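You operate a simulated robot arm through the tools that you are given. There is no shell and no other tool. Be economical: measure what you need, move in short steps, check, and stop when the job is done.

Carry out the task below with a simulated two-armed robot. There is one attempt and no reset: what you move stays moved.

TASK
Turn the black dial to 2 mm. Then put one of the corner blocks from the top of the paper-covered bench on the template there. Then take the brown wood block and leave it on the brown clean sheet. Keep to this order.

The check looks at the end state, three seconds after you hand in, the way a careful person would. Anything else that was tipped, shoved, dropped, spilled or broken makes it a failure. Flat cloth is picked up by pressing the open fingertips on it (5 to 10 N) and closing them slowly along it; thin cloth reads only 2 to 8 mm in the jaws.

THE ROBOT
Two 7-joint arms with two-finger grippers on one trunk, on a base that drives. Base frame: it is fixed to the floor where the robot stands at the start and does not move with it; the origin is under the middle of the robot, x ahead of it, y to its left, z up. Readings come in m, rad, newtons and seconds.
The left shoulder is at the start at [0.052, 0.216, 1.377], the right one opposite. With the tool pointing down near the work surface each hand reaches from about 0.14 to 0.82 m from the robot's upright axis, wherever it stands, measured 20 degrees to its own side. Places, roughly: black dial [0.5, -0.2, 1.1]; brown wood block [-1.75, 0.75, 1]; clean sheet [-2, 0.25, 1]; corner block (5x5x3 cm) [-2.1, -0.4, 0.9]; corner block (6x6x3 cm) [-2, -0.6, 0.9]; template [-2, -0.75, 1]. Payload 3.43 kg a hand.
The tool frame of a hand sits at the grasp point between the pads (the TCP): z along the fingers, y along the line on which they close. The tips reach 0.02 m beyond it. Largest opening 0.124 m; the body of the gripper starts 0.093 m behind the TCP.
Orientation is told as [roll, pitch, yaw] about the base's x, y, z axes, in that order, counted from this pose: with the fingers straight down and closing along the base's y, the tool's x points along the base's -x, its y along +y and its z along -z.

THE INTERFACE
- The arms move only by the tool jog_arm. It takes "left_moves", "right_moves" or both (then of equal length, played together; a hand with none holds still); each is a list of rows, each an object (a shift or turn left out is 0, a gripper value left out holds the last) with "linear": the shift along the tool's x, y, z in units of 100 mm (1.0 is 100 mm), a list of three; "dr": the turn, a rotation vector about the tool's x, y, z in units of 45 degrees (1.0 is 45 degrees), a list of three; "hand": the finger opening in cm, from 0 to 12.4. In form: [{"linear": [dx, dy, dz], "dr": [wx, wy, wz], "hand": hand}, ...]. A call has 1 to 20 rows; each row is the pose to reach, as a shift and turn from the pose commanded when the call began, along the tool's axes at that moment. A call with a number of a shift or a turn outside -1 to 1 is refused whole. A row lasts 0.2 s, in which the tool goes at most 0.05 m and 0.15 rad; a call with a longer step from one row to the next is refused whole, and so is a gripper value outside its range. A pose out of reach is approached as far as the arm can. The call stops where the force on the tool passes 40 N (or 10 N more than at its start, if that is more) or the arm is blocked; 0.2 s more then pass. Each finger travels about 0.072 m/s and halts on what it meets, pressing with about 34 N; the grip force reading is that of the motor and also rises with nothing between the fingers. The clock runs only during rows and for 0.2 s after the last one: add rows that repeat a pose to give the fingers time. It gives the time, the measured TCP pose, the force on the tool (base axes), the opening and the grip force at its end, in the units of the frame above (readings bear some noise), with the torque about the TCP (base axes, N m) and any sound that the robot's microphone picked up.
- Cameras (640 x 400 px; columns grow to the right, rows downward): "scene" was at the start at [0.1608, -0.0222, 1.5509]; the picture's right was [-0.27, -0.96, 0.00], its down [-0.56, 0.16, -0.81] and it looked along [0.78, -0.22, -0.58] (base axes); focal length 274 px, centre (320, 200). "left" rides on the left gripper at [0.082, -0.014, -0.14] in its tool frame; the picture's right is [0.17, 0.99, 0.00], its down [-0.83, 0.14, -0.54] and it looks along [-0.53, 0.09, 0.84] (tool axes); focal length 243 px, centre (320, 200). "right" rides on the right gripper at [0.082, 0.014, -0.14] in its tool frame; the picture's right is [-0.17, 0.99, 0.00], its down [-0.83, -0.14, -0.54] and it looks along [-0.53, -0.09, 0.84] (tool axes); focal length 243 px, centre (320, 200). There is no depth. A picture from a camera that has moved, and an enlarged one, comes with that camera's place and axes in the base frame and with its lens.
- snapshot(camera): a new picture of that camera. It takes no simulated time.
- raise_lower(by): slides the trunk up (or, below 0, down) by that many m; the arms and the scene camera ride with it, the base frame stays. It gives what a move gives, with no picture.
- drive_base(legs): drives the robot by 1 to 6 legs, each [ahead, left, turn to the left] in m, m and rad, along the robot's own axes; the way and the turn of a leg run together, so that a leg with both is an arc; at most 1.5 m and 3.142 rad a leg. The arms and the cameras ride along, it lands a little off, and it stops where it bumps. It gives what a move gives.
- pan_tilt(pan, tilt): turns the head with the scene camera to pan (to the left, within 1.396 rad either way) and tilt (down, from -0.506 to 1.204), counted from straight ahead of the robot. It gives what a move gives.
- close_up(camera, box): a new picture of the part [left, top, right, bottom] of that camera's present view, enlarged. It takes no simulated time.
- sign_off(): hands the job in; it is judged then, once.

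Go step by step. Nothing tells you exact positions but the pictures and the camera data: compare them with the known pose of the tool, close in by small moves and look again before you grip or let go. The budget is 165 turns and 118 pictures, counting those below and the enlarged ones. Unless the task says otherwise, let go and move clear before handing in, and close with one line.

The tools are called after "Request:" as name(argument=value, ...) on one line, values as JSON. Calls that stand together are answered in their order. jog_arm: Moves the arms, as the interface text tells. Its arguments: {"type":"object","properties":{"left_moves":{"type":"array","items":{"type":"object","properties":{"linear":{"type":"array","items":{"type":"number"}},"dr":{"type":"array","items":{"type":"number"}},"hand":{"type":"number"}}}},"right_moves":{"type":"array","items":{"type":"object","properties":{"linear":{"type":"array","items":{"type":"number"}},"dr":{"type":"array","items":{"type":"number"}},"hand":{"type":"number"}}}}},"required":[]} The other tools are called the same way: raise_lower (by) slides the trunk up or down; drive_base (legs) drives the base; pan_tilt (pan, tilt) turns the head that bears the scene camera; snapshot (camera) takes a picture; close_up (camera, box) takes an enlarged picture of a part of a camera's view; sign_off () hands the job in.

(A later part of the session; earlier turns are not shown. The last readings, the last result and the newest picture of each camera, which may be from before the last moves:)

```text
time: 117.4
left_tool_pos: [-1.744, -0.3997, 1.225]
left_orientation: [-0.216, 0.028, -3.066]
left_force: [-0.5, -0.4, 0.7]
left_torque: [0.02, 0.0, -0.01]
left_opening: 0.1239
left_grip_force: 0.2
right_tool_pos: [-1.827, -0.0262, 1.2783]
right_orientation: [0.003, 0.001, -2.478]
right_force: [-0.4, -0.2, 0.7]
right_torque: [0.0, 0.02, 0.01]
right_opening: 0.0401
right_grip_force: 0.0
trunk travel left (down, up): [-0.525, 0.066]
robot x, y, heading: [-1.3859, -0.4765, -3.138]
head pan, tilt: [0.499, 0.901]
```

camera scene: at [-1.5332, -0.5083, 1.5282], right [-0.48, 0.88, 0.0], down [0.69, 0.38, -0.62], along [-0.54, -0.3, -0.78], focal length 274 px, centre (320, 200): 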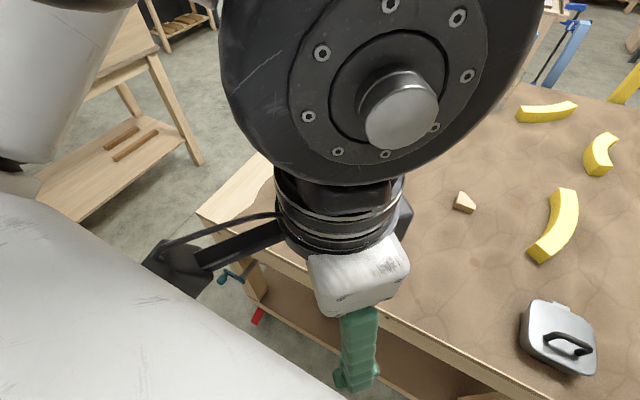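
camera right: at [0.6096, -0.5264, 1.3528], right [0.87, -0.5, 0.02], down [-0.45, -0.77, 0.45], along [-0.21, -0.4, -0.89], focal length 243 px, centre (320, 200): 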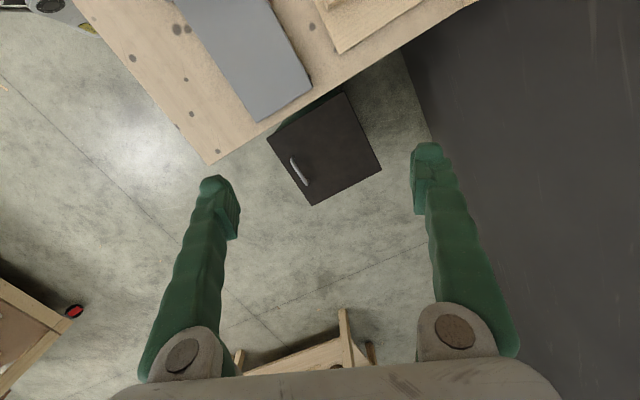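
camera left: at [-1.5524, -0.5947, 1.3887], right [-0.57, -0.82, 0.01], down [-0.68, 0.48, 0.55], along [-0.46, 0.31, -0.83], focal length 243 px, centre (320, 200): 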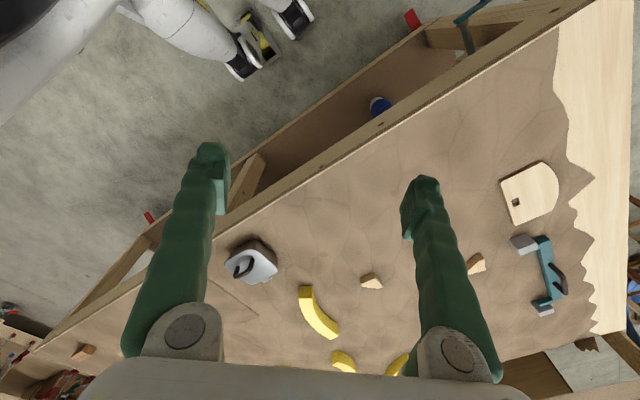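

Request:
pan_tilt(pan=0.1, tilt=0.6)

Request:
snapshot(camera="scene")

```text
time: 118.3
left_tool_pos: [-1.7445, -0.4012, 1.2255]
left_orientation: [-0.215, 0.028, -3.068]
left_force: [-0.3, 0.6, 0.1]
left_torque: [-0.01, -0.01, 0.01]
left_opening: 0.1242
left_grip_force: 0.0
right_tool_pos: [-1.8277, -0.0261, 1.2778]
right_orientation: [0.003, 0.005, -2.478]
right_force: [-0.4, 0.4, 0.1]
right_torque: [-0.02, 0.0, 0.01]
right_opening: 0.0402
right_grip_force: 0.0
trunk travel left (down, up): [-0.525, 0.066]
robot x, y, heading: [-1.3848, -0.4726, -3.139]
head pan, tilt: [0.099, 0.6]
```

```text
76 pictures are left
camera scene: at [-1.5544, -0.4813, 1.5529], right [-0.1, 0.99, 0.0], down [0.56, 0.06, -0.82], along [-0.82, -0.09, -0.57], focal length 274 px, centre (320, 200)
```

scene: 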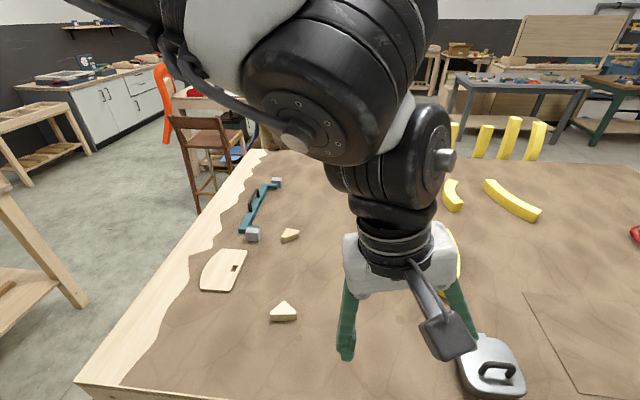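

The left hand is in front of the head now. I'll level it and try moving outward to the left.

Request:
jog_arm(left_moves=[{"dr": [0.09, 0, 0]}, {"dr": [0.18, 0, 0]}, {"dr": [0.27, 0.03, 0]}, {"dr": [0.27, 0.03, 0]}])

Request:
jog_arm(left_moves=[{"linear": [0, 0.25, 0]}, {"linear": [0, 0.5, 0]}, {"linear": [0, 0.75, 0]}, {"linear": [0, 0.9, 0]}, {"linear": [0, 0.9, 0]}])

```text
time: 119.3
left_tool_pos: [-1.7438, -0.3995, 1.2246]
left_orientation: [-0.427, 0.05, -3.076]
left_force: [0.4, 0.1, 0.0]
left_torque: [0.03, -0.01, 0.01]
left_opening: 0.1239
left_grip_force: 0.0
right_tool_pos: [-1.8262, -0.0266, 1.2773]
right_orientation: [-0.001, 0.001, -2.477]
right_force: [-0.3, 0.1, 0.1]
right_torque: [-0.04, 0.03, 0.01]
right_opening: 0.0404
right_grip_force: 0.0
trunk travel left (down, up): [-0.525, 0.066]
robot x, y, heading: [-1.3894, -0.476, -3.137]
head pan, tilt: [0.099, 0.6]
```

```text
time: 120.5
left_tool_pos: [-1.7383, -0.482, 1.1866]
left_orientation: [-0.428, 0.049, -3.075]
left_force: [0.2, 0.5, -0.4]
left_torque: [0.01, 0.01, -0.01]
left_opening: 0.124
left_grip_force: 0.0
right_tool_pos: [-1.8258, -0.0251, 1.2774]
right_orientation: [0.002, 0.002, -2.479]
right_force: [-0.1, -0.5, -0.2]
right_torque: [-0.03, -0.03, -0.01]
right_opening: 0.0399
right_grip_force: 0.0
trunk travel left (down, up): [-0.525, 0.066]
robot x, y, heading: [-1.3869, -0.4724, -3.14]
head pan, tilt: [0.099, 0.6]
```

Request:
jog_arm(left_moves=[{"dr": [-0.14, -0.02, 0]}, {"dr": [-0.28, -0.04, 0]}, {"dr": [-0.42, -0.06, 0]}, {"dr": [-0.545, -0.064, 0]}, {"dr": [-0.545, -0.064, 0]}])

Request:
jog_arm(left_moves=[{"linear": [-0.1, 0.25, 0]}, {"linear": [-0.2, 0.5, 0]}, {"linear": [-0.3, 0.75, 0]}, {"linear": [-0.4, 0.9, 0]}, {"linear": [-0.4, 0.9, 0]}])

```text
time: 121.7
left_tool_pos: [-1.7386, -0.4826, 1.1868]
left_orientation: [0.003, 0.0, -3.065]
left_force: [-0.1, 0.0, -0.5]
left_torque: [0.01, -0.01, 0.0]
left_opening: 0.1239
left_grip_force: 0.1
right_tool_pos: [-1.8269, -0.0275, 1.2771]
right_orientation: [0.002, 0.001, -2.477]
right_force: [0.9, -0.1, 0.5]
right_torque: [0.05, -0.01, -0.03]
right_opening: 0.0402
right_grip_force: 0.1
trunk travel left (down, up): [-0.525, 0.066]
robot x, y, heading: [-1.3849, -0.4773, -3.136]
head pan, tilt: [0.099, 0.6]
```

```text
time: 122.9
left_tool_pos: [-1.7712, -0.5739, 1.1862]
left_orientation: [0.002, 0.002, -3.065]
left_force: [0.2, 0.1, 0.3]
left_torque: [0.01, -0.04, 0.0]
left_opening: 0.1245
left_grip_force: 0.1
right_tool_pos: [-1.827, -0.0273, 1.2778]
right_orientation: [0.003, 0.003, -2.478]
right_force: [0.6, 0.9, 0.6]
right_torque: [-0.05, 0.03, 0.0]
right_opening: 0.0401
right_grip_force: 0.1
trunk travel left (down, up): [-0.525, 0.066]
robot x, y, heading: [-1.3896, -0.4758, -3.139]
head pan, tilt: [0.099, 0.6]
```

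Free and level. Next I'll go out toward the blocks.

Request:
jog_arm(left_moves=[{"linear": [-0.3, 0.1, 0]}, {"linear": [-0.6, 0.2, 0]}, {"linear": [-0.9, 0.3, 0]}, {"linear": [-1, 0.4, 0]}, {"linear": [-1, 0.4, 0]}])

Request:
jog_arm(left_moves=[{"dr": [0, 0, 0.18]}, {"dr": [0, 0, 0.36]}, {"dr": [0, 0, 0.54]}, {"dr": [0, 0, 0.7]}, {"dr": [0, 0, 0.7]}])

```text
time: 124.1
left_tool_pos: [-1.8686, -0.6244, 1.1853]
left_orientation: [0.001, 0.004, -3.066]
left_force: [-0.4, -0.8, -0.2]
left_torque: [0.04, -0.02, 0.01]
left_opening: 0.1239
left_grip_force: 0.1
right_tool_pos: [-1.8299, -0.0297, 1.2775]
right_orientation: [0.001, 0.005, -2.478]
right_force: [-0.1, 0.5, -0.3]
right_torque: [0.05, -0.05, 0.01]
right_opening: 0.0398
right_grip_force: 0.1
trunk travel left (down, up): [-0.525, 0.066]
robot x, y, heading: [-1.3863, -0.4738, -3.134]
head pan, tilt: [0.099, 0.6]
```

```text
time: 125.2
left_tool_pos: [-1.8096, -0.5173, 1.1707]
left_orientation: [-0.134, -0.062, 2.772]
left_force: [0.2, 0.3, 0.3]
left_torque: [0.0, -0.01, -0.01]
left_opening: 0.1239
left_grip_force: 0.1
left hand out of reach, approached as far as the arm can: row 1, 2, 3, 4, 5
right_tool_pos: [-1.8271, -0.0275, 1.2778]
right_orientation: [0.002, 0.003, -2.478]
right_force: [-0.3, -0.2, -0.3]
right_torque: [0.01, 0.02, -0.01]
right_opening: 0.0403
right_grip_force: 0.0
trunk travel left (down, up): [-0.525, 0.066]
robot x, y, heading: [-1.3872, -0.4732, -3.138]
head pan, tilt: [0.099, 0.6]
stopped in row 5 (left hand): the arm was blocked; the commanded pose is now the measured one
```

Negative yaw is the bad direction for this arm too, so I'll go positive to +90°.

Request:
jog_arm(left_moves=[{"dr": [-0.08, 0.04, -0.12]}, {"dr": [-0.17, 0.08, -0.24]}, {"dr": [-0.17, 0.08, -0.4]}, {"dr": [-0.17, 0.08, -0.55]}, {"dr": [-0.17, 0.08, -0.55]}])

Request:
jog_arm(left_moves=[{"linear": [-0.2, 0.25, 0], "dr": [0, 0, -0.18]}, {"linear": [-0.4, 0.5, 0], "dr": [0, 0, -0.36]}, {"linear": [-0.5, 0.75, 0], "dr": [0, 0, -0.54]}, {"linear": [-0.5, 0.9, 0], "dr": [0, 0, -0.72]}, {"linear": [-0.5, 0.9, 0], "dr": [0, 0, -0.9]}, {"linear": [-0.5, 0.9, 0], "dr": [0, 0, -1]}])

```text
time: 126.4
left_tool_pos: [-1.8071, -0.5144, 1.1711]
left_orientation: [0.002, 0.029, -3.092]
left_force: [-0.4, 0.0, 0.0]
left_torque: [-0.01, -0.03, 0.02]
left_opening: 0.1237
left_grip_force: 0.1
right_tool_pos: [-1.8273, -0.0283, 1.2775]
right_orientation: [0.003, 0.003, -2.476]
right_force: [0.0, -0.2, 0.2]
right_torque: [0.01, 0.01, -0.02]
right_opening: 0.0398
right_grip_force: 0.0
trunk travel left (down, up): [-0.525, 0.066]
robot x, y, heading: [-1.3882, -0.4722, -3.136]
head pan, tilt: [0.099, 0.6]
```

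```text
time: 127.8
left_tool_pos: [-1.8542, -0.6086, 1.1684]
left_orientation: [0.022, 0.02, -2.305]
left_force: [-0.5, 0.1, -0.7]
left_torque: [0.02, -0.02, 0.01]
left_opening: 0.124
left_grip_force: 0.1
right_tool_pos: [-1.8278, -0.0265, 1.2769]
right_orientation: [0.002, 0.0, -2.48]
right_force: [-0.9, 0.1, -0.2]
right_torque: [-0.02, -0.02, 0.0]
right_opening: 0.04
right_grip_force: 0.0
trunk travel left (down, up): [-0.525, 0.066]
robot x, y, heading: [-1.3883, -0.4722, -3.136]
head pan, tilt: [0.099, 0.6]
```

Request:
jog_arm(left_moves=[{"dr": [0.03, -0.025, -0.18]}, {"dr": [0.03, -0.025, -0.36]}, {"dr": [0.03, -0.025, -0.54]}, {"dr": [0.03, -0.025, -0.72]}, {"dr": [0.03, -0.025, -0.9]}, {"dr": [0.03, -0.025, -0.96]}, {"dr": [0.03, -0.025, -0.96]}])

Request:
snapshot(camera="left")

```text
time: 129.4
left_tool_pos: [-1.8537, -0.6086, 1.169]
left_orientation: [0.003, -0.011, -1.548]
left_force: [0.3, -0.6, -0.2]
left_torque: [0.0, 0.0, 0.0]
left_opening: 0.124
left_grip_force: 0.0
right_tool_pos: [-1.8273, -0.0263, 1.2768]
right_orientation: [0.002, 0.002, -2.478]
right_force: [0.4, 0.1, -0.1]
right_torque: [0.04, 0.02, 0.0]
right_opening: 0.04
right_grip_force: 0.1
trunk travel left (down, up): [-0.525, 0.066]
robot x, y, heading: [-1.3863, -0.4735, -3.138]
head pan, tilt: [0.099, 0.6]
```

```text
75 pictures are left
camera left: at [-1.8695, -0.5253, 1.3083], right [0.98, 0.19, 0.0], down [0.15, -0.82, 0.55], along [0.1, -0.54, -0.84], focal length 243 px, centre (320, 200)
```

left: 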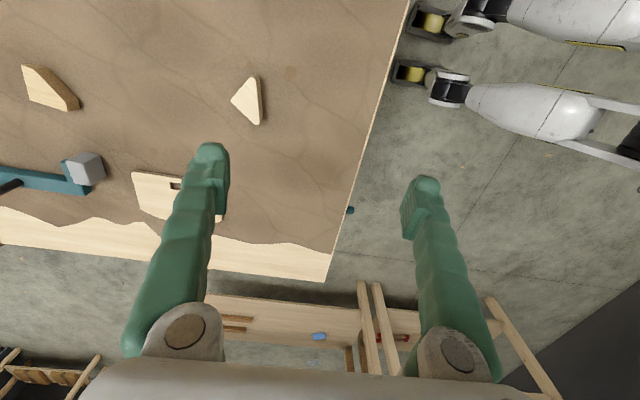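

Moving above the 6×6 block.

Request:
jog_arm(left_moves=[{"linear": [-0.03, -0.3, 0]}, {"linear": [-0.06, -0.6, 0]}, {"linear": [-0.06, -0.9, 0.2]}, {"linear": [-0.06, -0.99, 0.5]}, {"linear": [-0.06, -0.99, 0.5]}])

Request:
snapshot(camera="left")

Request:
close_up(camera="left", box=[220, 90, 420, 215])

```text
time: 130.6
left_tool_pos: [-1.9532, -0.6191, 1.1182]
left_orientation: [0.001, -0.009, -1.555]
left_force: [0.8, -0.8, 0.6]
left_torque: [-0.05, 0.01, -0.01]
left_opening: 0.1242
left_grip_force: 0.0
right_tool_pos: [-1.8268, -0.0269, 1.278]
right_orientation: [0.002, 0.001, -2.479]
right_force: [-0.4, -0.2, 0.7]
right_torque: [-0.04, -0.02, 0.0]
right_opening: 0.0402
right_grip_force: 0.1
trunk travel left (down, up): [-0.525, 0.066]
robot x, y, heading: [-1.3885, -0.4735, -3.134]
head pan, tilt: [0.099, 0.6]
```

```text
74 pictures are left
camera left: at [-1.9701, -0.5359, 1.2576], right [0.98, 0.18, 0.0], down [0.15, -0.82, 0.55], along [0.1, -0.54, -0.84], focal length 243 px, centre (320, 200)
```

left: 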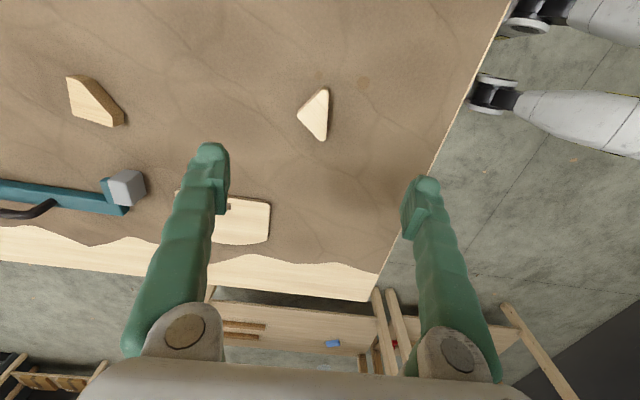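

```text
3.20 times, centred on (320, 152) of left
camera zoom: at [-1.9701, -0.5359, 1.2576], right [0.98, 0.18, 0.0], down [0.15, -0.82, 0.55], along [0.1, -0.54, -0.84], focal length 776 px, centre (320, 352)
```

zoom: 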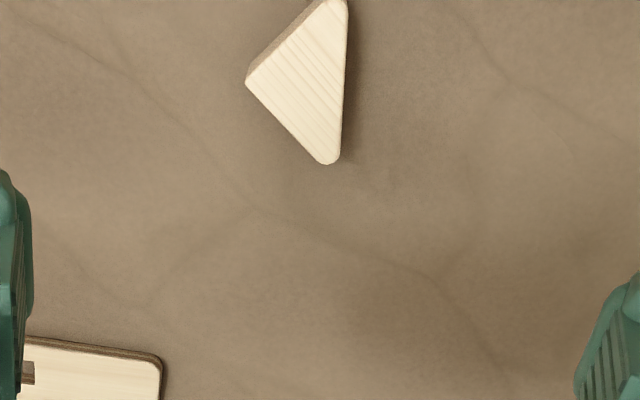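

Block top ≈ 0.925, grip line from its long face to the apex. I'll align and descend partway, then check.

Request:
jog_arm(left_moves=[{"linear": [0, -0.12, 0.2], "dr": [0, 0, -0.164], "hand": 8}, {"linear": [0, -0.12, 0.5], "dr": [0, 0, -0.164], "hand": 8}, {"linear": [0, -0.12, 0.8], "dr": [0, 0, -0.164], "hand": 8}, {"linear": [0, -0.12, 1], "dr": [0, 0, -0.164], "hand": 8}, {"linear": [0, -0.12, 1], "dr": [0, 0, -0.164], "hand": 8}])

Request:
jog_arm(left_moves=[{"linear": [0, 0, 0.3]}, {"linear": [0, 0, 0.5]}, {"linear": [0, 0, 0.5]}])

Request:
snapshot(camera="left")

Request:
snapshot(camera="scene")

```text
time: 131.8
left_tool_pos: [-1.9637, -0.6157, 1.0174]
left_orientation: [0.003, -0.011, -1.423]
left_force: [-0.4, 0.3, 0.6]
left_torque: [0.0, 0.0, -0.01]
left_opening: 0.0799
left_grip_force: 0.0
right_tool_pos: [-1.8273, -0.0278, 1.2759]
right_orientation: [0.001, 0.002, -2.479]
right_force: [-0.4, -0.9, -0.3]
right_torque: [-0.02, -0.03, -0.01]
right_opening: 0.0401
right_grip_force: 0.1
trunk travel left (down, up): [-0.525, 0.066]
robot x, y, heading: [-1.3851, -0.4722, -3.138]
head pan, tilt: [0.099, 0.6]
```

```text
time: 132.6
left_tool_pos: [-1.962, -0.618, 0.9699]
left_orientation: [0.002, -0.011, -1.424]
left_force: [0.6, 0.6, 0.3]
left_torque: [0.0, -0.02, -0.02]
left_opening: 0.0801
left_grip_force: 0.0
right_tool_pos: [-1.8272, -0.0266, 1.2779]
right_orientation: [0.002, 0.001, -2.479]
right_force: [0.0, -0.2, -0.3]
right_torque: [0.05, 0.0, 0.01]
right_opening: 0.04
right_grip_force: 0.0
trunk travel left (down, up): [-0.525, 0.066]
robot x, y, heading: [-1.3915, -0.4681, -3.133]
head pan, tilt: [0.099, 0.6]
```

```text
72 pictures are left
camera left: at [-1.9893, -0.5373, 1.1078], right [0.95, 0.31, 0.0], down [0.26, -0.8, 0.55], along [0.17, -0.52, -0.84], focal length 243 px, centre (320, 200)
```

left: 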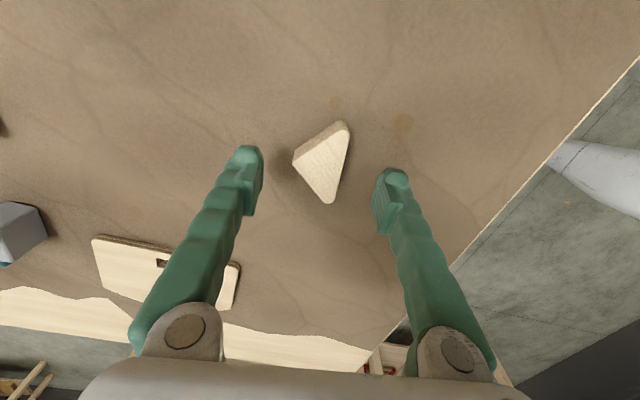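

```text
71 pictures are left
camera scene: at [-1.554, -0.4813, 1.553], right [-0.1, 0.99, 0.0], down [0.56, 0.06, -0.83], along [-0.82, -0.09, -0.56], focal length 274 px, centre (320, 200)
```

scene: 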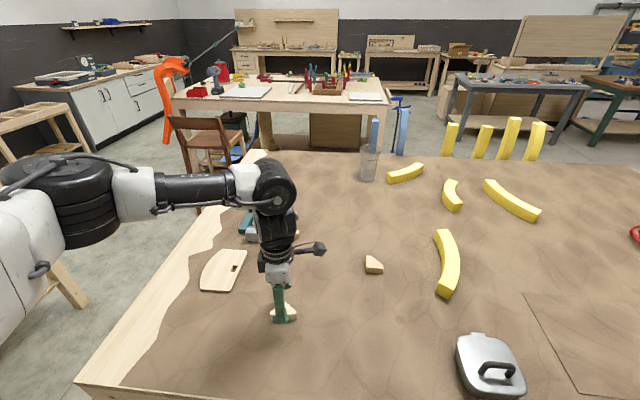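

Well centred. Descending and gripping gently.

Request:
jog_arm(left_moves=[{"linear": [0, -0.03, 0.2], "dr": [0, 0, -0.03]}, {"linear": [0, -0.03, 0.4], "dr": [0, 0, -0.03]}, {"linear": [0, -0.03, 0.47], "dr": [0, 0, -0.03]}, {"linear": [0, -0.03, 0.47], "dr": [0, 0, -0.03]}, {"linear": [0, -0.03, 0.47], "dr": [0, 0, -0.03], "hand": 5.5}, {"linear": [0, -0.03, 0.47], "dr": [0, 0, -0.03], "hand": 5.5}])

Request:
snapshot(camera="left")

```text
time: 134.0
left_tool_pos: [-1.9655, -0.6193, 0.9213]
left_orientation: [0.0, -0.006, -1.401]
left_force: [7.7, -0.8, 21.4]
left_torque: [0.12, -0.24, -0.1]
left_opening: 0.0551
left_grip_force: 1.0
right_tool_pos: [-1.8239, -0.0266, 1.2786]
right_orientation: [0.001, 0.0, -2.478]
right_force: [0.5, -0.7, 0.2]
right_torque: [-0.02, 0.01, -0.03]
right_opening: 0.0403
right_grip_force: 0.1
trunk travel left (down, up): [-0.525, 0.066]
robot x, y, heading: [-1.3868, -0.4768, -3.134]
head pan, tilt: [0.099, 0.6]
```

```text
70 pictures are left
camera left: at [-1.9933, -0.5389, 1.0609], right [0.94, 0.33, 0.0], down [0.28, -0.79, 0.55], along [0.18, -0.52, -0.84], focal length 243 px, centre (320, 200)
```

left: 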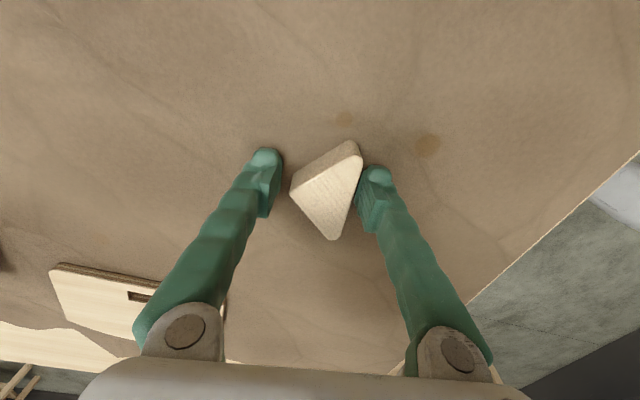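

Fingertips touched the bench (top ≈ 0.90). I'll lift 5 mm, centre and close.

Request:
jog_arm(left_moves=[{"linear": [0, 0, -0.05]}, {"linear": [0, 0.05, -0.05]}, {"linear": [0, 0.05, -0.05], "hand": 4.5}, {"linear": [0, 0.05, -0.05], "hand": 3.5}, {"linear": [0, 0.05, -0.05], "hand": 3}, {"linear": [0, 0.05, -0.05], "hand": 3}])

Request:
snapshot(camera="left")

```text
time: 135.4
left_tool_pos: [-1.9603, -0.6185, 0.9267]
left_orientation: [0.0, -0.01, -1.399]
left_force: [-0.2, 0.1, 0.2]
left_torque: [0.0, -0.03, 0.0]
left_opening: 0.0397
left_grip_force: 33.9
right_tool_pos: [-1.8272, -0.0275, 1.2765]
right_orientation: [0.002, 0.001, -2.479]
right_force: [0.2, 0.8, 0.7]
right_torque: [0.02, 0.01, 0.02]
right_opening: 0.04
right_grip_force: 0.1
trunk travel left (down, up): [-0.525, 0.066]
robot x, y, heading: [-1.3842, -0.4747, -3.137]
head pan, tilt: [0.099, 0.6]
```

```text
69 pictures are left
camera left: at [-1.9901, -0.5386, 1.0652], right [0.94, 0.33, 0.0], down [0.28, -0.79, 0.55], along [0.18, -0.52, -0.84], focal length 243 px, centre (320, 200)
```

left: 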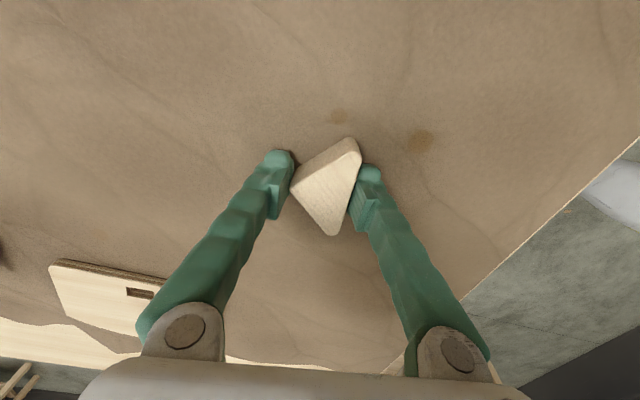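

Gripped. Lifting and checking.

Request:
jog_arm(left_moves=[{"linear": [0, 0, -0.2]}, {"linear": [0, 0, -0.5]}, {"linear": [0, 0, -0.8]}, {"linear": [0, 0, -1]}, {"linear": [0, 0, -1]}])

Request:
snapshot(camera="left")

Request:
close_up(camera="scene", box=[180, 200, 340, 320])

```text
time: 136.6
left_tool_pos: [-1.9601, -0.6179, 1.0264]
left_orientation: [0.002, -0.01, -1.4]
left_force: [-0.9, 0.2, 0.7]
left_torque: [0.0, -0.03, -0.02]
left_opening: 0.03
left_grip_force: 0.1
right_tool_pos: [-1.8273, -0.0276, 1.2774]
right_orientation: [0.002, 0.001, -2.477]
right_force: [0.5, 0.1, -0.5]
right_torque: [-0.01, -0.02, 0.01]
right_opening: 0.0401
right_grip_force: 0.1
trunk travel left (down, up): [-0.525, 0.066]
robot x, y, heading: [-1.3856, -0.4736, -3.138]
head pan, tilt: [0.099, 0.6]
```

```text
68 pictures are left
camera left: at [-1.9881, -0.5372, 1.1649], right [0.94, 0.33, 0.0], down [0.28, -0.79, 0.55], along [0.18, -0.52, -0.84], focal length 243 px, centre (320, 200)
```

left: 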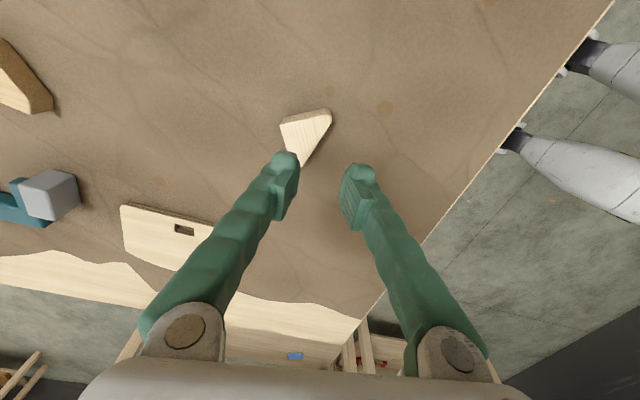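

```text
3.33 times, centred on (260, 260) of scene
camera zoom: at [-1.5548, -0.4816, 1.5529], right [-0.1, 0.99, 0.0], down [0.56, 0.06, -0.82], along [-0.82, -0.09, -0.57], focal length 914 px, centre (520, 0)
```

zoom: 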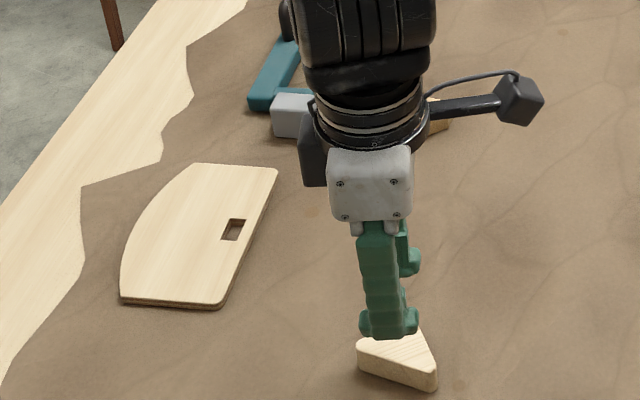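

The block slipped out and rotated slightly; it's still on the bench. I'll open the hand and look anew.

Request:
jog_arm(left_moves=[{"linear": [0, 0, -0.2], "hand": 6}, {"linear": [0, 0, -0.4], "hand": 10}, {"linear": [0, 0, -0.4], "hand": 12.4}, {"linear": [0, 0, -0.4], "hand": 12.4}])

Request:
close_up(camera="left", box=[220, 80, 420, 205])

Request:
close_up(camera="scene", box=[240, 270, 320, 330])

```text
time: 137.6
left_tool_pos: [-1.9598, -0.6172, 1.0633]
left_orientation: [0.001, -0.009, -1.4]
left_force: [0.0, -0.4, 0.7]
left_torque: [-0.02, 0.02, 0.02]
left_opening: 0.1243
left_grip_force: 0.0
right_tool_pos: [-1.8259, -0.0278, 1.2767]
right_orientation: [0.0, 0.001, -2.481]
right_force: [0.6, 0.8, 0.0]
right_torque: [-0.01, -0.04, 0.0]
right_opening: 0.0401
right_grip_force: 0.1
trunk travel left (down, up): [-0.525, 0.066]
robot x, y, heading: [-1.3858, -0.4714, -3.139]
head pan, tilt: [0.099, 0.6]
```

```text
3.20 times, centred on (320, 142) of left
camera zoom: at [-1.9883, -0.5369, 1.2039], right [0.94, 0.33, 0.0], down [0.28, -0.79, 0.55], along [0.18, -0.52, -0.84], focal length 776 px, centre (320, 384)
```

zoom: 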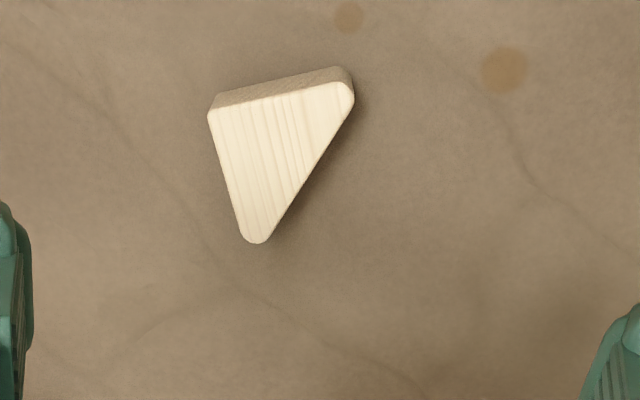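

```text
6.67 times, centred on (280, 300) of scene
camera zoom: at [-1.5545, -0.4814, 1.5529], right [-0.1, 0.99, 0.0], down [0.56, 0.06, -0.83], along [-0.82, -0.09, -0.56], focal length 1828 px, centre (587, -467)
```

zoom: 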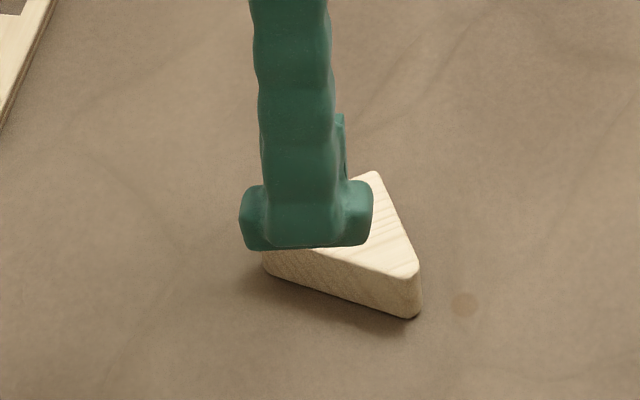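

Now the block's apex is at (-2.002, -0.615) and the long-face centre at (-1.966, -0.622). I'll realign (yaw -1.793) and descend again.

Request:
jog_arm(left_moves=[{"linear": [0.03, -0.24, 0], "dr": [0, 0, 0.17], "hand": 8}, {"linear": [0.03, -0.24, 0.2], "dr": [0, 0, 0.34], "hand": 7}, {"linear": [0.03, -0.24, 0.5], "dr": [0, 0, 0.5], "hand": 7}, {"linear": [0.03, -0.24, 0.8], "dr": [0, 0, 0.5], "hand": 7}, {"linear": [0.03, -0.24, 0.95], "dr": [0, 0, 0.5], "hand": 7}, {"linear": [0.03, -0.24, 0.95], "dr": [0, 0, 0.5], "hand": 7}])

Request:
close_up(camera="left", box=[220, 110, 420, 235])

```text
time: 139.0
left_tool_pos: [-1.9868, -0.6188, 0.9701]
left_orientation: [0.005, -0.007, -1.792]
left_force: [-0.2, 0.1, 0.6]
left_torque: [0.0, -0.02, 0.0]
left_opening: 0.0701
left_grip_force: 0.1
right_tool_pos: [-1.8277, -0.0273, 1.2766]
right_orientation: [0.004, 0.001, -2.478]
right_force: [0.0, -0.2, -0.4]
right_torque: [-0.01, 0.03, 0.0]
right_opening: 0.0402
right_grip_force: 0.0
trunk travel left (down, up): [-0.525, 0.066]
robot x, y, heading: [-1.3882, -0.4711, -3.135]
head pan, tilt: [0.099, 0.6]
```

```text
3.20 times, centred on (320, 172) of left
camera zoom: at [-1.9841, -0.5339, 1.1102], right [1.0, -0.06, 0.0], down [-0.05, -0.84, 0.55], along [-0.03, -0.55, -0.84], focal length 776 px, centre (320, 288)
```

zoom: 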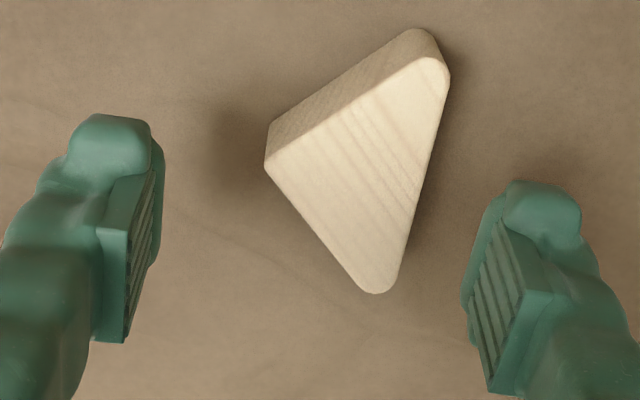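

Request:
jog_arm(left_moves=[{"linear": [0, 0.035, 0.2], "dr": [0, 0, 0.07]}, {"linear": [0, 0.035, 0.4], "dr": [0, 0, 0.07]}, {"linear": [0, 0.035, 0.455], "dr": [0, 0, 0.07]}, {"linear": [0, 0.035, 0.455], "dr": [0, 0, 0.07], "hand": 5}, {"linear": [0, 0.035, 0.455], "dr": [0, 0, 0.07], "hand": 4}, {"linear": [0, 0.035, 0.455], "dr": [0, 0, 0.07], "hand": 3}, {"linear": [0, 0.035, 0.455], "dr": [0, 0, 0.07], "hand": 2}, {"linear": [0, 0.035, 0.455], "dr": [0, 0, 0.07], "hand": 2}])

Request:
close_up(camera="left", box=[220, 110, 420, 235])

```text
time: 140.8
left_tool_pos: [-1.9825, -0.6195, 0.9255]
left_orientation: [0.004, -0.009, -1.847]
left_force: [0.3, 0.0, 0.8]
left_torque: [0.01, 0.02, 0.03]
left_opening: 0.0394
left_grip_force: 34.1
right_tool_pos: [-1.827, -0.0273, 1.2773]
right_orientation: [0.002, 0.001, -2.478]
right_force: [0.3, -0.6, 0.0]
right_torque: [0.03, -0.01, 0.02]
right_opening: 0.04
right_grip_force: 0.1
trunk travel left (down, up): [-0.525, 0.066]
robot x, y, heading: [-1.387, -0.474, -3.137]
head pan, tilt: [0.099, 0.6]
```

```text
3.20 times, centred on (320, 172) of left
camera zoom: at [-1.9746, -0.5346, 1.0652], right [0.99, -0.11, 0.0], down [-0.09, -0.83, 0.55], along [-0.06, -0.54, -0.84], focal length 776 px, centre (320, 288)
```

zoom: 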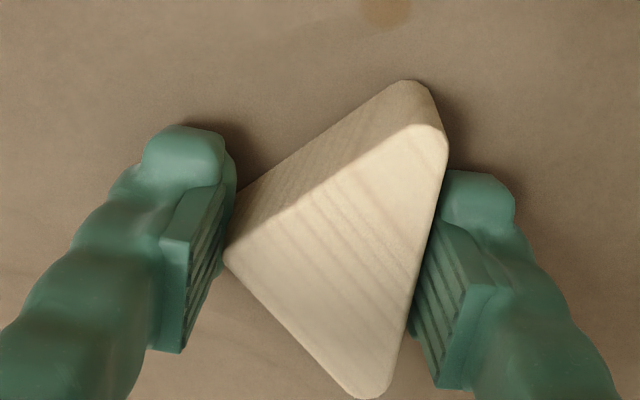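

Request:
jog_arm(left_moves=[{"linear": [0, 0, -0.05]}, {"linear": [0, 0, -0.1]}, {"linear": [0, 0, -0.15]}, {"linear": [0, 0, -0.2]}, {"linear": [0, 0, -0.25]}])

Request:
close_up(camera="left", box=[220, 110, 420, 235])

```text
time: 142.0
left_tool_pos: [-1.9823, -0.6192, 0.9507]
left_orientation: [0.007, -0.008, -1.849]
left_force: [0.2, 0.1, -1.2]
left_torque: [-0.01, 0.04, 0.01]
left_opening: 0.0393
left_grip_force: 33.7
right_tool_pos: [-1.8287, -0.0263, 1.2776]
right_orientation: [0.002, 0.002, -2.478]
right_force: [-0.7, 0.0, 0.3]
right_torque: [-0.02, 0.01, 0.02]
right_opening: 0.04
right_grip_force: 0.0
trunk travel left (down, up): [-0.525, 0.066]
robot x, y, heading: [-1.3848, -0.4762, -3.132]
head pan, tilt: [0.099, 0.6]
```

```text
3.20 times, centred on (320, 172) of left
camera zoom: at [-1.9745, -0.5348, 1.09], right [0.99, -0.11, 0.0], down [-0.09, -0.83, 0.55], along [-0.06, -0.54, -0.84], focal length 776 px, centre (320, 288)
```

zoom: 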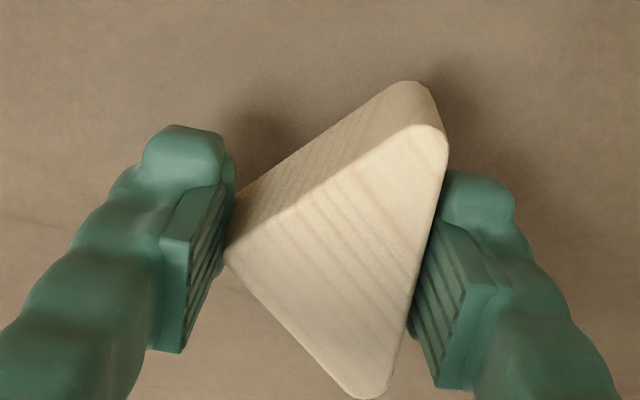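

Held firmly. Moving it over the template in steps.

Request:
jog_arm(left_moves=[{"linear": [0, 0, -0.2]}, {"linear": [0, 0, -0.4]}, {"linear": [-0.2, 0, -0.5]}, {"linear": [-0.4, -0.05, -0.5]}, {"linear": [-0.6, -0.1, -0.5]}, {"linear": [-0.8, -0.1, -0.5]}])

Request:
jog_arm(left_moves=[{"linear": [-0.2, 0, 0]}, {"linear": [-0.4, -0.05, 0]}, {"linear": [-0.6, -0.1, 0]}, {"linear": [-0.8, -0.1, 0]}])

Request:
snapshot(camera="left")

Request:
close_up(camera="scene", box=[160, 200, 320, 300])

```text
time: 143.4
left_tool_pos: [-2.0127, -0.6936, 1.0034]
left_orientation: [0.006, -0.008, -1.846]
left_force: [0.1, -0.6, 0.0]
left_torque: [0.05, 0.0, -0.01]
left_opening: 0.0391
left_grip_force: 34.1
right_tool_pos: [-1.8266, -0.0277, 1.278]
right_orientation: [0.001, 0.003, -2.478]
right_force: [-0.4, -0.2, 0.2]
right_torque: [-0.01, 0.0, -0.05]
right_opening: 0.0402
right_grip_force: 0.0
trunk travel left (down, up): [-0.525, 0.066]
robot x, y, heading: [-1.3833, -0.4766, -3.136]
head pan, tilt: [0.099, 0.6]
```

```text
time: 144.4
left_tool_pos: [-2.0454, -0.7708, 1.0027]
left_orientation: [0.005, -0.007, -1.847]
left_force: [0.2, 0.3, -0.1]
left_torque: [0.01, -0.01, 0.03]
left_opening: 0.0393
left_grip_force: 34.4
right_tool_pos: [-1.8269, -0.0277, 1.2782]
right_orientation: [0.001, 0.003, -2.477]
right_force: [-0.1, -0.2, 0.2]
right_torque: [0.0, -0.03, -0.04]
right_opening: 0.0401
right_grip_force: 0.1
trunk travel left (down, up): [-0.525, 0.066]
robot x, y, heading: [-1.3869, -0.474, -3.137]
head pan, tilt: [0.099, 0.6]
```

```text
61 pictures are left
camera left: at [-2.0379, -0.6863, 1.1418], right [0.99, -0.11, 0.0], down [-0.09, -0.83, 0.55], along [-0.06, -0.54, -0.84], focal length 243 px, centre (320, 200)
```

left: 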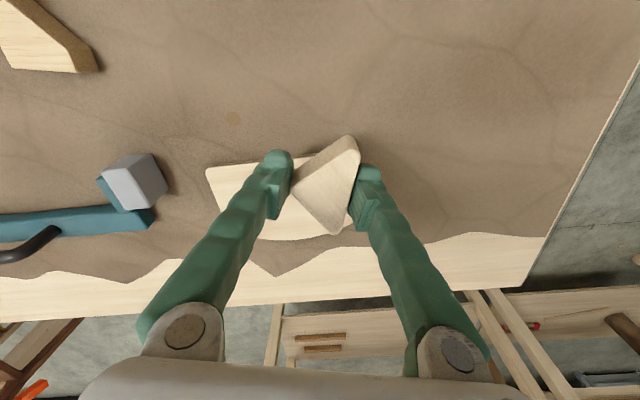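

```text
4.00 times, centred on (240, 250) of scene
camera zoom: at [-1.5545, -0.4823, 1.5529], right [-0.1, 0.99, 0.0], down [0.56, 0.06, -0.83], along [-0.82, -0.09, -0.56], focal length 1097 px, centre (640, 0)
```

zoom: 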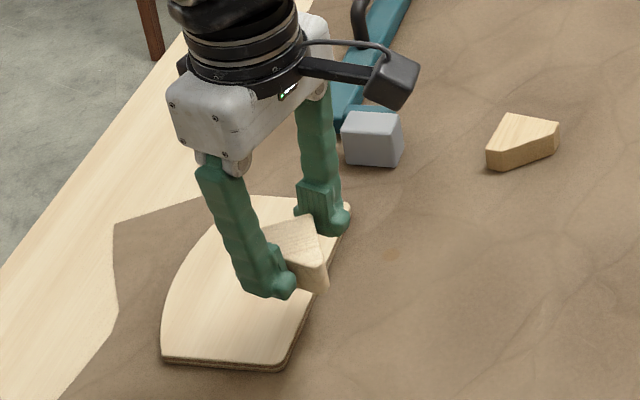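

Request:
jog_arm(left_moves=[{"linear": [-0.2, -0.05, 0]}, {"linear": [-0.4, -0.1, 0]}, {"linear": [-0.6, -0.2, 0]}, {"linear": [-0.75, -0.2, 0]}, {"linear": [-0.75, -0.2, 0.15]}, {"linear": [-0.75, -0.2, 0.3]}, {"linear": [-0.75, -0.2, 0.4]}])

Request:
snapshot(camera="left")

Request:
close_up(camera="scene", box=[160, 200, 320, 300])

```text
time: 146.0
left_tool_pos: [-2.0843, -0.8361, 0.9631]
left_orientation: [0.006, -0.008, -1.846]
left_force: [-0.7, -0.6, -0.1]
left_torque: [0.0, -0.02, 0.02]
left_opening: 0.0394
left_grip_force: 34.1
right_tool_pos: [-1.8265, -0.0271, 1.2758]
right_orientation: [0.002, 0.0, -2.48]
right_force: [1.6, -0.2, 0.1]
right_torque: [0.06, 0.04, 0.0]
right_opening: 0.0401
right_grip_force: 0.0
trunk travel left (down, up): [-0.525, 0.066]
robot x, y, heading: [-1.3891, -0.4752, -3.133]
head pan, tilt: [0.099, 0.6]
```

```text
59 pictures are left
camera left: at [-2.0765, -0.7512, 1.1018], right [0.99, -0.11, 0.0], down [-0.09, -0.83, 0.55], along [-0.06, -0.54, -0.84], focal length 243 px, centre (320, 200)
```

left: 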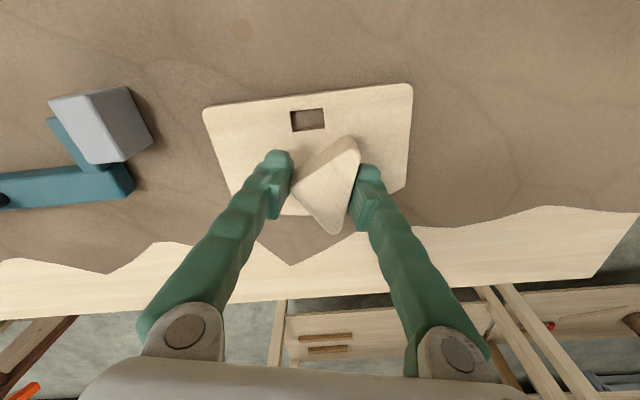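

```text
4.00 times, centred on (240, 250) of scene
camera zoom: at [-1.5545, -0.4815, 1.5529], right [-0.1, 0.99, 0.0], down [0.56, 0.06, -0.83], along [-0.82, -0.09, -0.56], focal length 1097 px, centre (640, 0)
```

zoom: 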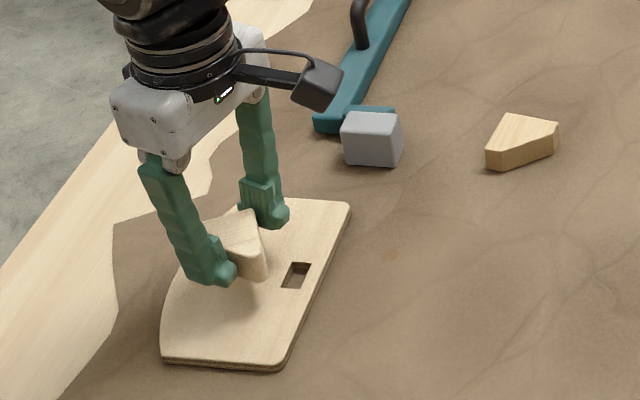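

Centred over the template; lowering slowly until contact.

Request:
jog_arm(left_moves=[{"linear": [0, 0, 0.1]}, {"linear": [0, 0, 0.18]}, {"linear": [0, 0, 0.22]}, {"linear": [0, 0, 0.22]}])

Request:
jog_arm(left_moves=[{"linear": [0, 0, 0.02]}, {"linear": [0, 0, 0.04]}, {"linear": [0, 0, 0.05]}])

Request:
close_up(camera="left", box=[190, 70, 450, 240])

```text
time: 147.0
left_tool_pos: [-2.0848, -0.8366, 0.9408]
left_orientation: [0.004, -0.009, -1.846]
left_force: [0.4, -0.2, -0.2]
left_torque: [0.01, 0.02, 0.01]
left_opening: 0.0391
left_grip_force: 34.2
right_tool_pos: [-1.8268, -0.0262, 1.2766]
right_orientation: [0.002, 0.004, -2.478]
right_force: [-0.1, 0.3, 0.2]
right_torque: [0.02, 0.01, 0.03]
right_opening: 0.04
right_grip_force: 0.1
trunk travel left (down, up): [-0.525, 0.066]
robot x, y, heading: [-1.3888, -0.4775, -3.138]
head pan, tilt: [0.099, 0.6]
```

```text
time: 147.8
left_tool_pos: [-2.0826, -0.8352, 0.9358]
left_orientation: [0.006, -0.01, -1.847]
left_force: [-1.4, 0.5, 2.3]
left_torque: [0.01, 0.03, 0.01]
left_opening: 0.0394
left_grip_force: 34.2
right_tool_pos: [-1.8275, -0.0273, 1.2776]
right_orientation: [0.0, 0.001, -2.477]
right_force: [-0.3, -0.4, -0.7]
right_torque: [0.0, -0.01, -0.01]
right_opening: 0.04
right_grip_force: 0.0
trunk travel left (down, up): [-0.525, 0.066]
robot x, y, heading: [-1.3858, -0.4718, -3.137]
head pan, tilt: [0.099, 0.6]
```

```text
2.35 times, centred on (320, 155) of left
camera zoom: at [-2.0758, -0.7506, 1.0751], right [0.99, -0.11, 0.0], down [-0.09, -0.83, 0.55], along [-0.06, -0.54, -0.84], focal length 571 px, centre (320, 306)
```

zoom: 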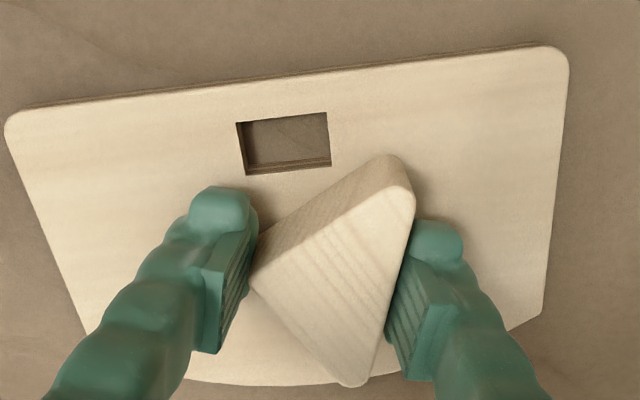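

The block rests on the plate, fully inside it. Releasing gently and rising.

Request:
jog_arm(left_moves=[{"linear": [0, 0, 0.01]}, {"linear": [0, 0, 0.01], "hand": 4.5}, {"linear": [0, 0, 0.01], "hand": 5.5}, {"linear": [0, 0, 0.01], "hand": 6.5}, {"linear": [0, 0, 0.01], "hand": 7}, {"linear": [0, 0, -0.2], "hand": 7}, {"linear": [0, 0, -0.5], "hand": 7}, {"linear": [0, 0, -0.9], "hand": 7}, {"linear": [0, 0, -0.9], "hand": 7}])

Request:
snapshot(camera="left")

Request:
close_up(camera="scene", box=[160, 200, 320, 300])

```text
time: 149.8
left_tool_pos: [-2.0817, -0.8364, 1.0263]
left_orientation: [0.007, -0.008, -1.846]
left_force: [-0.4, -0.5, 0.2]
left_torque: [0.0, 0.0, -0.04]
left_opening: 0.0702
left_grip_force: 0.0
right_tool_pos: [-1.8274, -0.0271, 1.277]
right_orientation: [0.001, 0.002, -2.479]
right_force: [0.5, 0.1, 0.9]
right_torque: [0.0, -0.01, -0.01]
right_opening: 0.0401
right_grip_force: 0.1
trunk travel left (down, up): [-0.525, 0.066]
robot x, y, heading: [-1.3861, -0.4723, -3.144]
head pan, tilt: [0.099, 0.6]
```

```text
56 pictures are left
camera left: at [-2.0748, -0.7521, 1.1643], right [0.99, -0.11, 0.0], down [-0.09, -0.83, 0.55], along [-0.06, -0.54, -0.84], focal length 243 px, centre (320, 200)
```

left: 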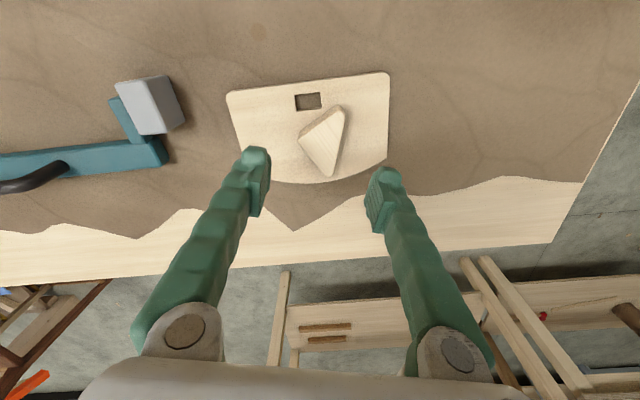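

```text
4.00 times, centred on (240, 250) of scene
camera zoom: at [-1.5549, -0.4815, 1.5528], right [-0.1, 0.99, 0.0], down [0.56, 0.06, -0.82], along [-0.82, -0.09, -0.57], focal length 1097 px, centre (640, 0)
```

zoom: 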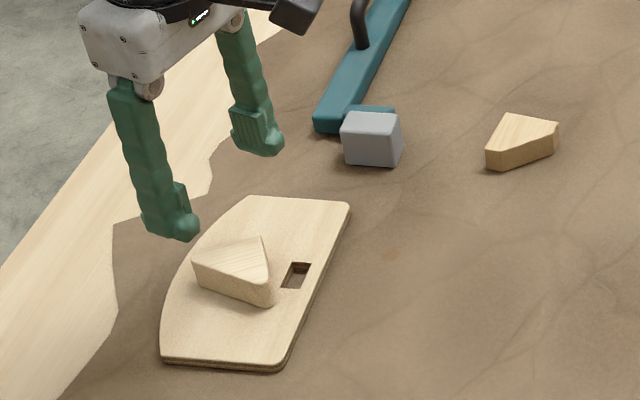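

The block rests on the template. Next I'll raise the left hand, back off and drive to the brown wood block end.

Request:
jog_arm(left_moves=[{"linear": [0, 0, -0.3]}, {"linear": [0, 0, -0.6]}, {"linear": [0, 0, -0.9]}, {"linear": [0, 0, -1]}])

Request:
drive_base(legs=[[-0.35, 0, 0], [0, -0.77, 0]])

Request:
pan_tilt(pan=-0.4, tilt=0.6)

Request:
snapshot(camera="scene")

```text
time: 150.8
left_tool_pos: [-2.0835, -0.8324, 1.1247]
left_orientation: [0.004, -0.006, -1.848]
left_force: [-0.2, 0.5, 0.1]
left_torque: [0.02, -0.01, 0.01]
left_opening: 0.0701
left_grip_force: 0.1
right_tool_pos: [-1.827, -0.0261, 1.2777]
right_orientation: [0.001, 0.0, -2.477]
right_force: [-0.5, 0.6, 0.3]
right_torque: [-0.01, 0.0, -0.03]
right_opening: 0.0403
right_grip_force: 0.1
trunk travel left (down, up): [-0.525, 0.066]
robot x, y, heading: [-1.3817, -0.4729, -3.138]
head pan, tilt: [0.099, 0.6]
```

```text
time: 163.7
left_tool_pos: [-1.743, -0.0567, 1.1245]
left_orientation: [0.006, -0.008, -1.855]
left_force: [-0.1, -0.5, 0.4]
left_torque: [0.0, -0.02, -0.03]
left_opening: 0.0701
left_grip_force: 0.1
right_tool_pos: [-1.4801, 0.748, 1.2768]
right_orientation: [0.001, 0.002, -2.487]
right_force: [0.4, -0.7, 0.9]
right_torque: [-0.01, -0.04, 0.01]
right_opening: 0.0397
right_grip_force: 0.0
trunk travel left (down, up): [-0.525, 0.066]
robot x, y, heading: [-1.0447, 0.299, 3.139]
head pan, tilt: [0.099, 0.6]
```

```text
time: 164.6
left_tool_pos: [-1.7422, -0.056, 1.125]
left_orientation: [0.005, -0.009, -1.857]
left_force: [0.0, -0.1, 0.2]
left_torque: [0.06, 0.0, -0.02]
left_opening: 0.07
left_grip_force: 0.1
right_tool_pos: [-1.4801, 0.7486, 1.277]
right_orientation: [0.001, 0.001, -2.487]
right_force: [0.4, 0.3, -0.2]
right_torque: [-0.02, 0.01, -0.02]
right_opening: 0.0401
right_grip_force: 0.1
trunk travel left (down, up): [-0.525, 0.066]
robot x, y, heading: [-1.0457, 0.2932, 3.14]
head pan, tilt: [-0.4, 0.6]
```

```text
54 pictures are left
camera scene: at [-1.2044, 0.3339, 1.5529], right [0.39, 0.92, 0.0], down [0.52, -0.22, -0.83], along [-0.76, 0.32, -0.56], focal length 274 px, centre (320, 200)
```

scene: 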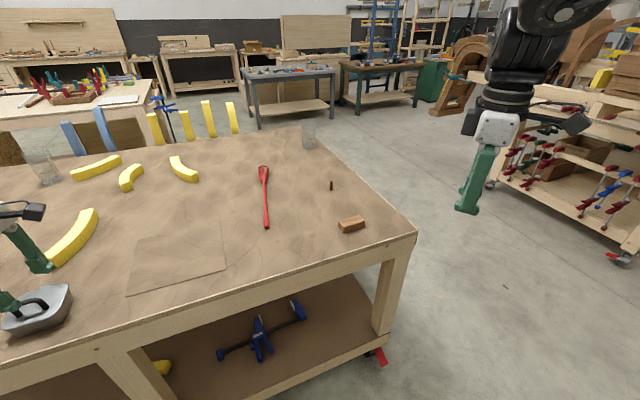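

Brown block at about (-1.88, 0.74); sheet centre about (-1.99, 0.16). Driving forward.

Request:
drive_base(legs=[[0.33, 0, 0]])

Request:
snapshot(camera="right")

Request:
snapshot(camera="scene")

```text
time: 167.2
left_tool_pos: [-2.0715, -0.0521, 1.126]
left_orientation: [0.004, -0.01, -1.858]
left_force: [0.7, -0.3, 0.5]
left_torque: [-0.01, 0.03, -0.02]
left_opening: 0.0701
left_grip_force: 0.1
right_tool_pos: [-1.8068, 0.7508, 1.2787]
right_orientation: [0.002, 0.002, -2.489]
right_force: [0.0, 0.1, -0.9]
right_torque: [0.01, 0.04, -0.02]
right_opening: 0.0399
right_grip_force: 0.0
trunk travel left (down, up): [-0.525, 0.066]
robot x, y, heading: [-1.371, 0.2995, 3.135]
head pan, tilt: [-0.4, 0.6]
```

```text
53 pictures are left
camera right: at [-1.7347, 0.7884, 1.4185], right [0.47, -0.88, 0.0], down [-0.75, -0.39, 0.54], along [-0.48, -0.25, -0.84], focal length 243 px, centre (320, 200)
```

right: 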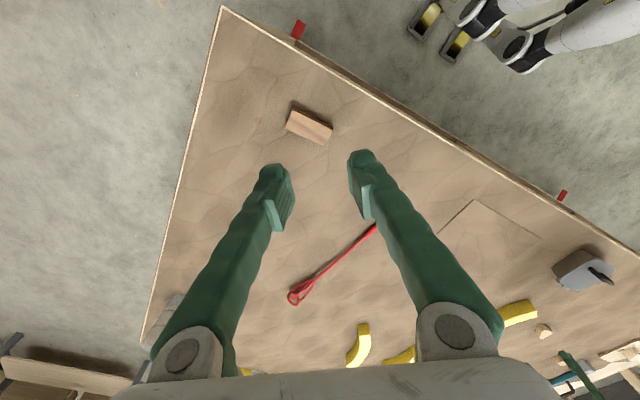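

```text
52 pictures are left
camera scene: at [-1.5328, 0.3363, 1.5532], right [0.4, 0.92, 0.0], down [0.52, -0.22, -0.83], along [-0.76, 0.33, -0.56], focal length 274 px, centre (320, 200)
```

scene: 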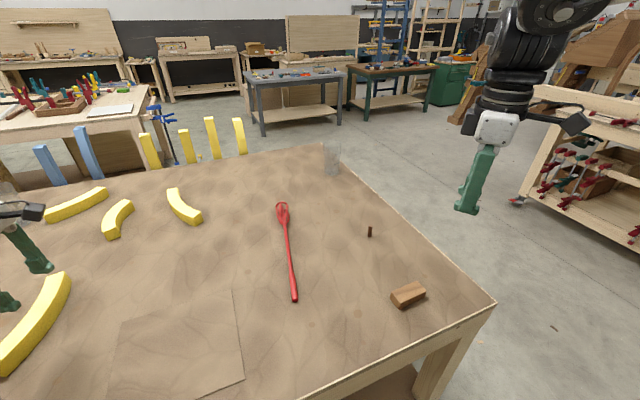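

Request:
close_up(camera="right", box=[262, 90, 358, 150])

```text
6.67 times, centred on (310, 120) of right
camera zoom: at [-1.7347, 0.7884, 1.4185], right [0.47, -0.88, 0.0], down [-0.75, -0.39, 0.54], along [-0.48, -0.25, -0.84], focal length 1618 px, centre (387, 733)
```

zoom: 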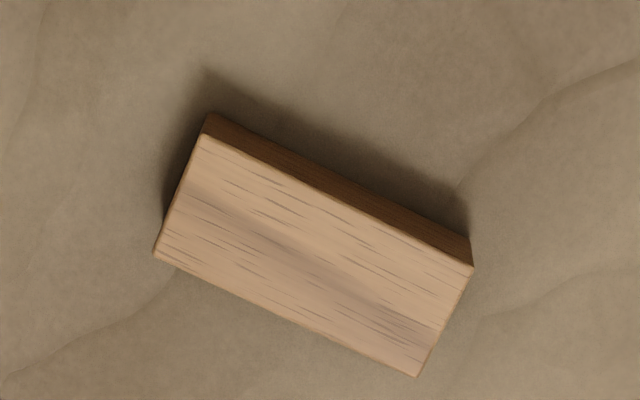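

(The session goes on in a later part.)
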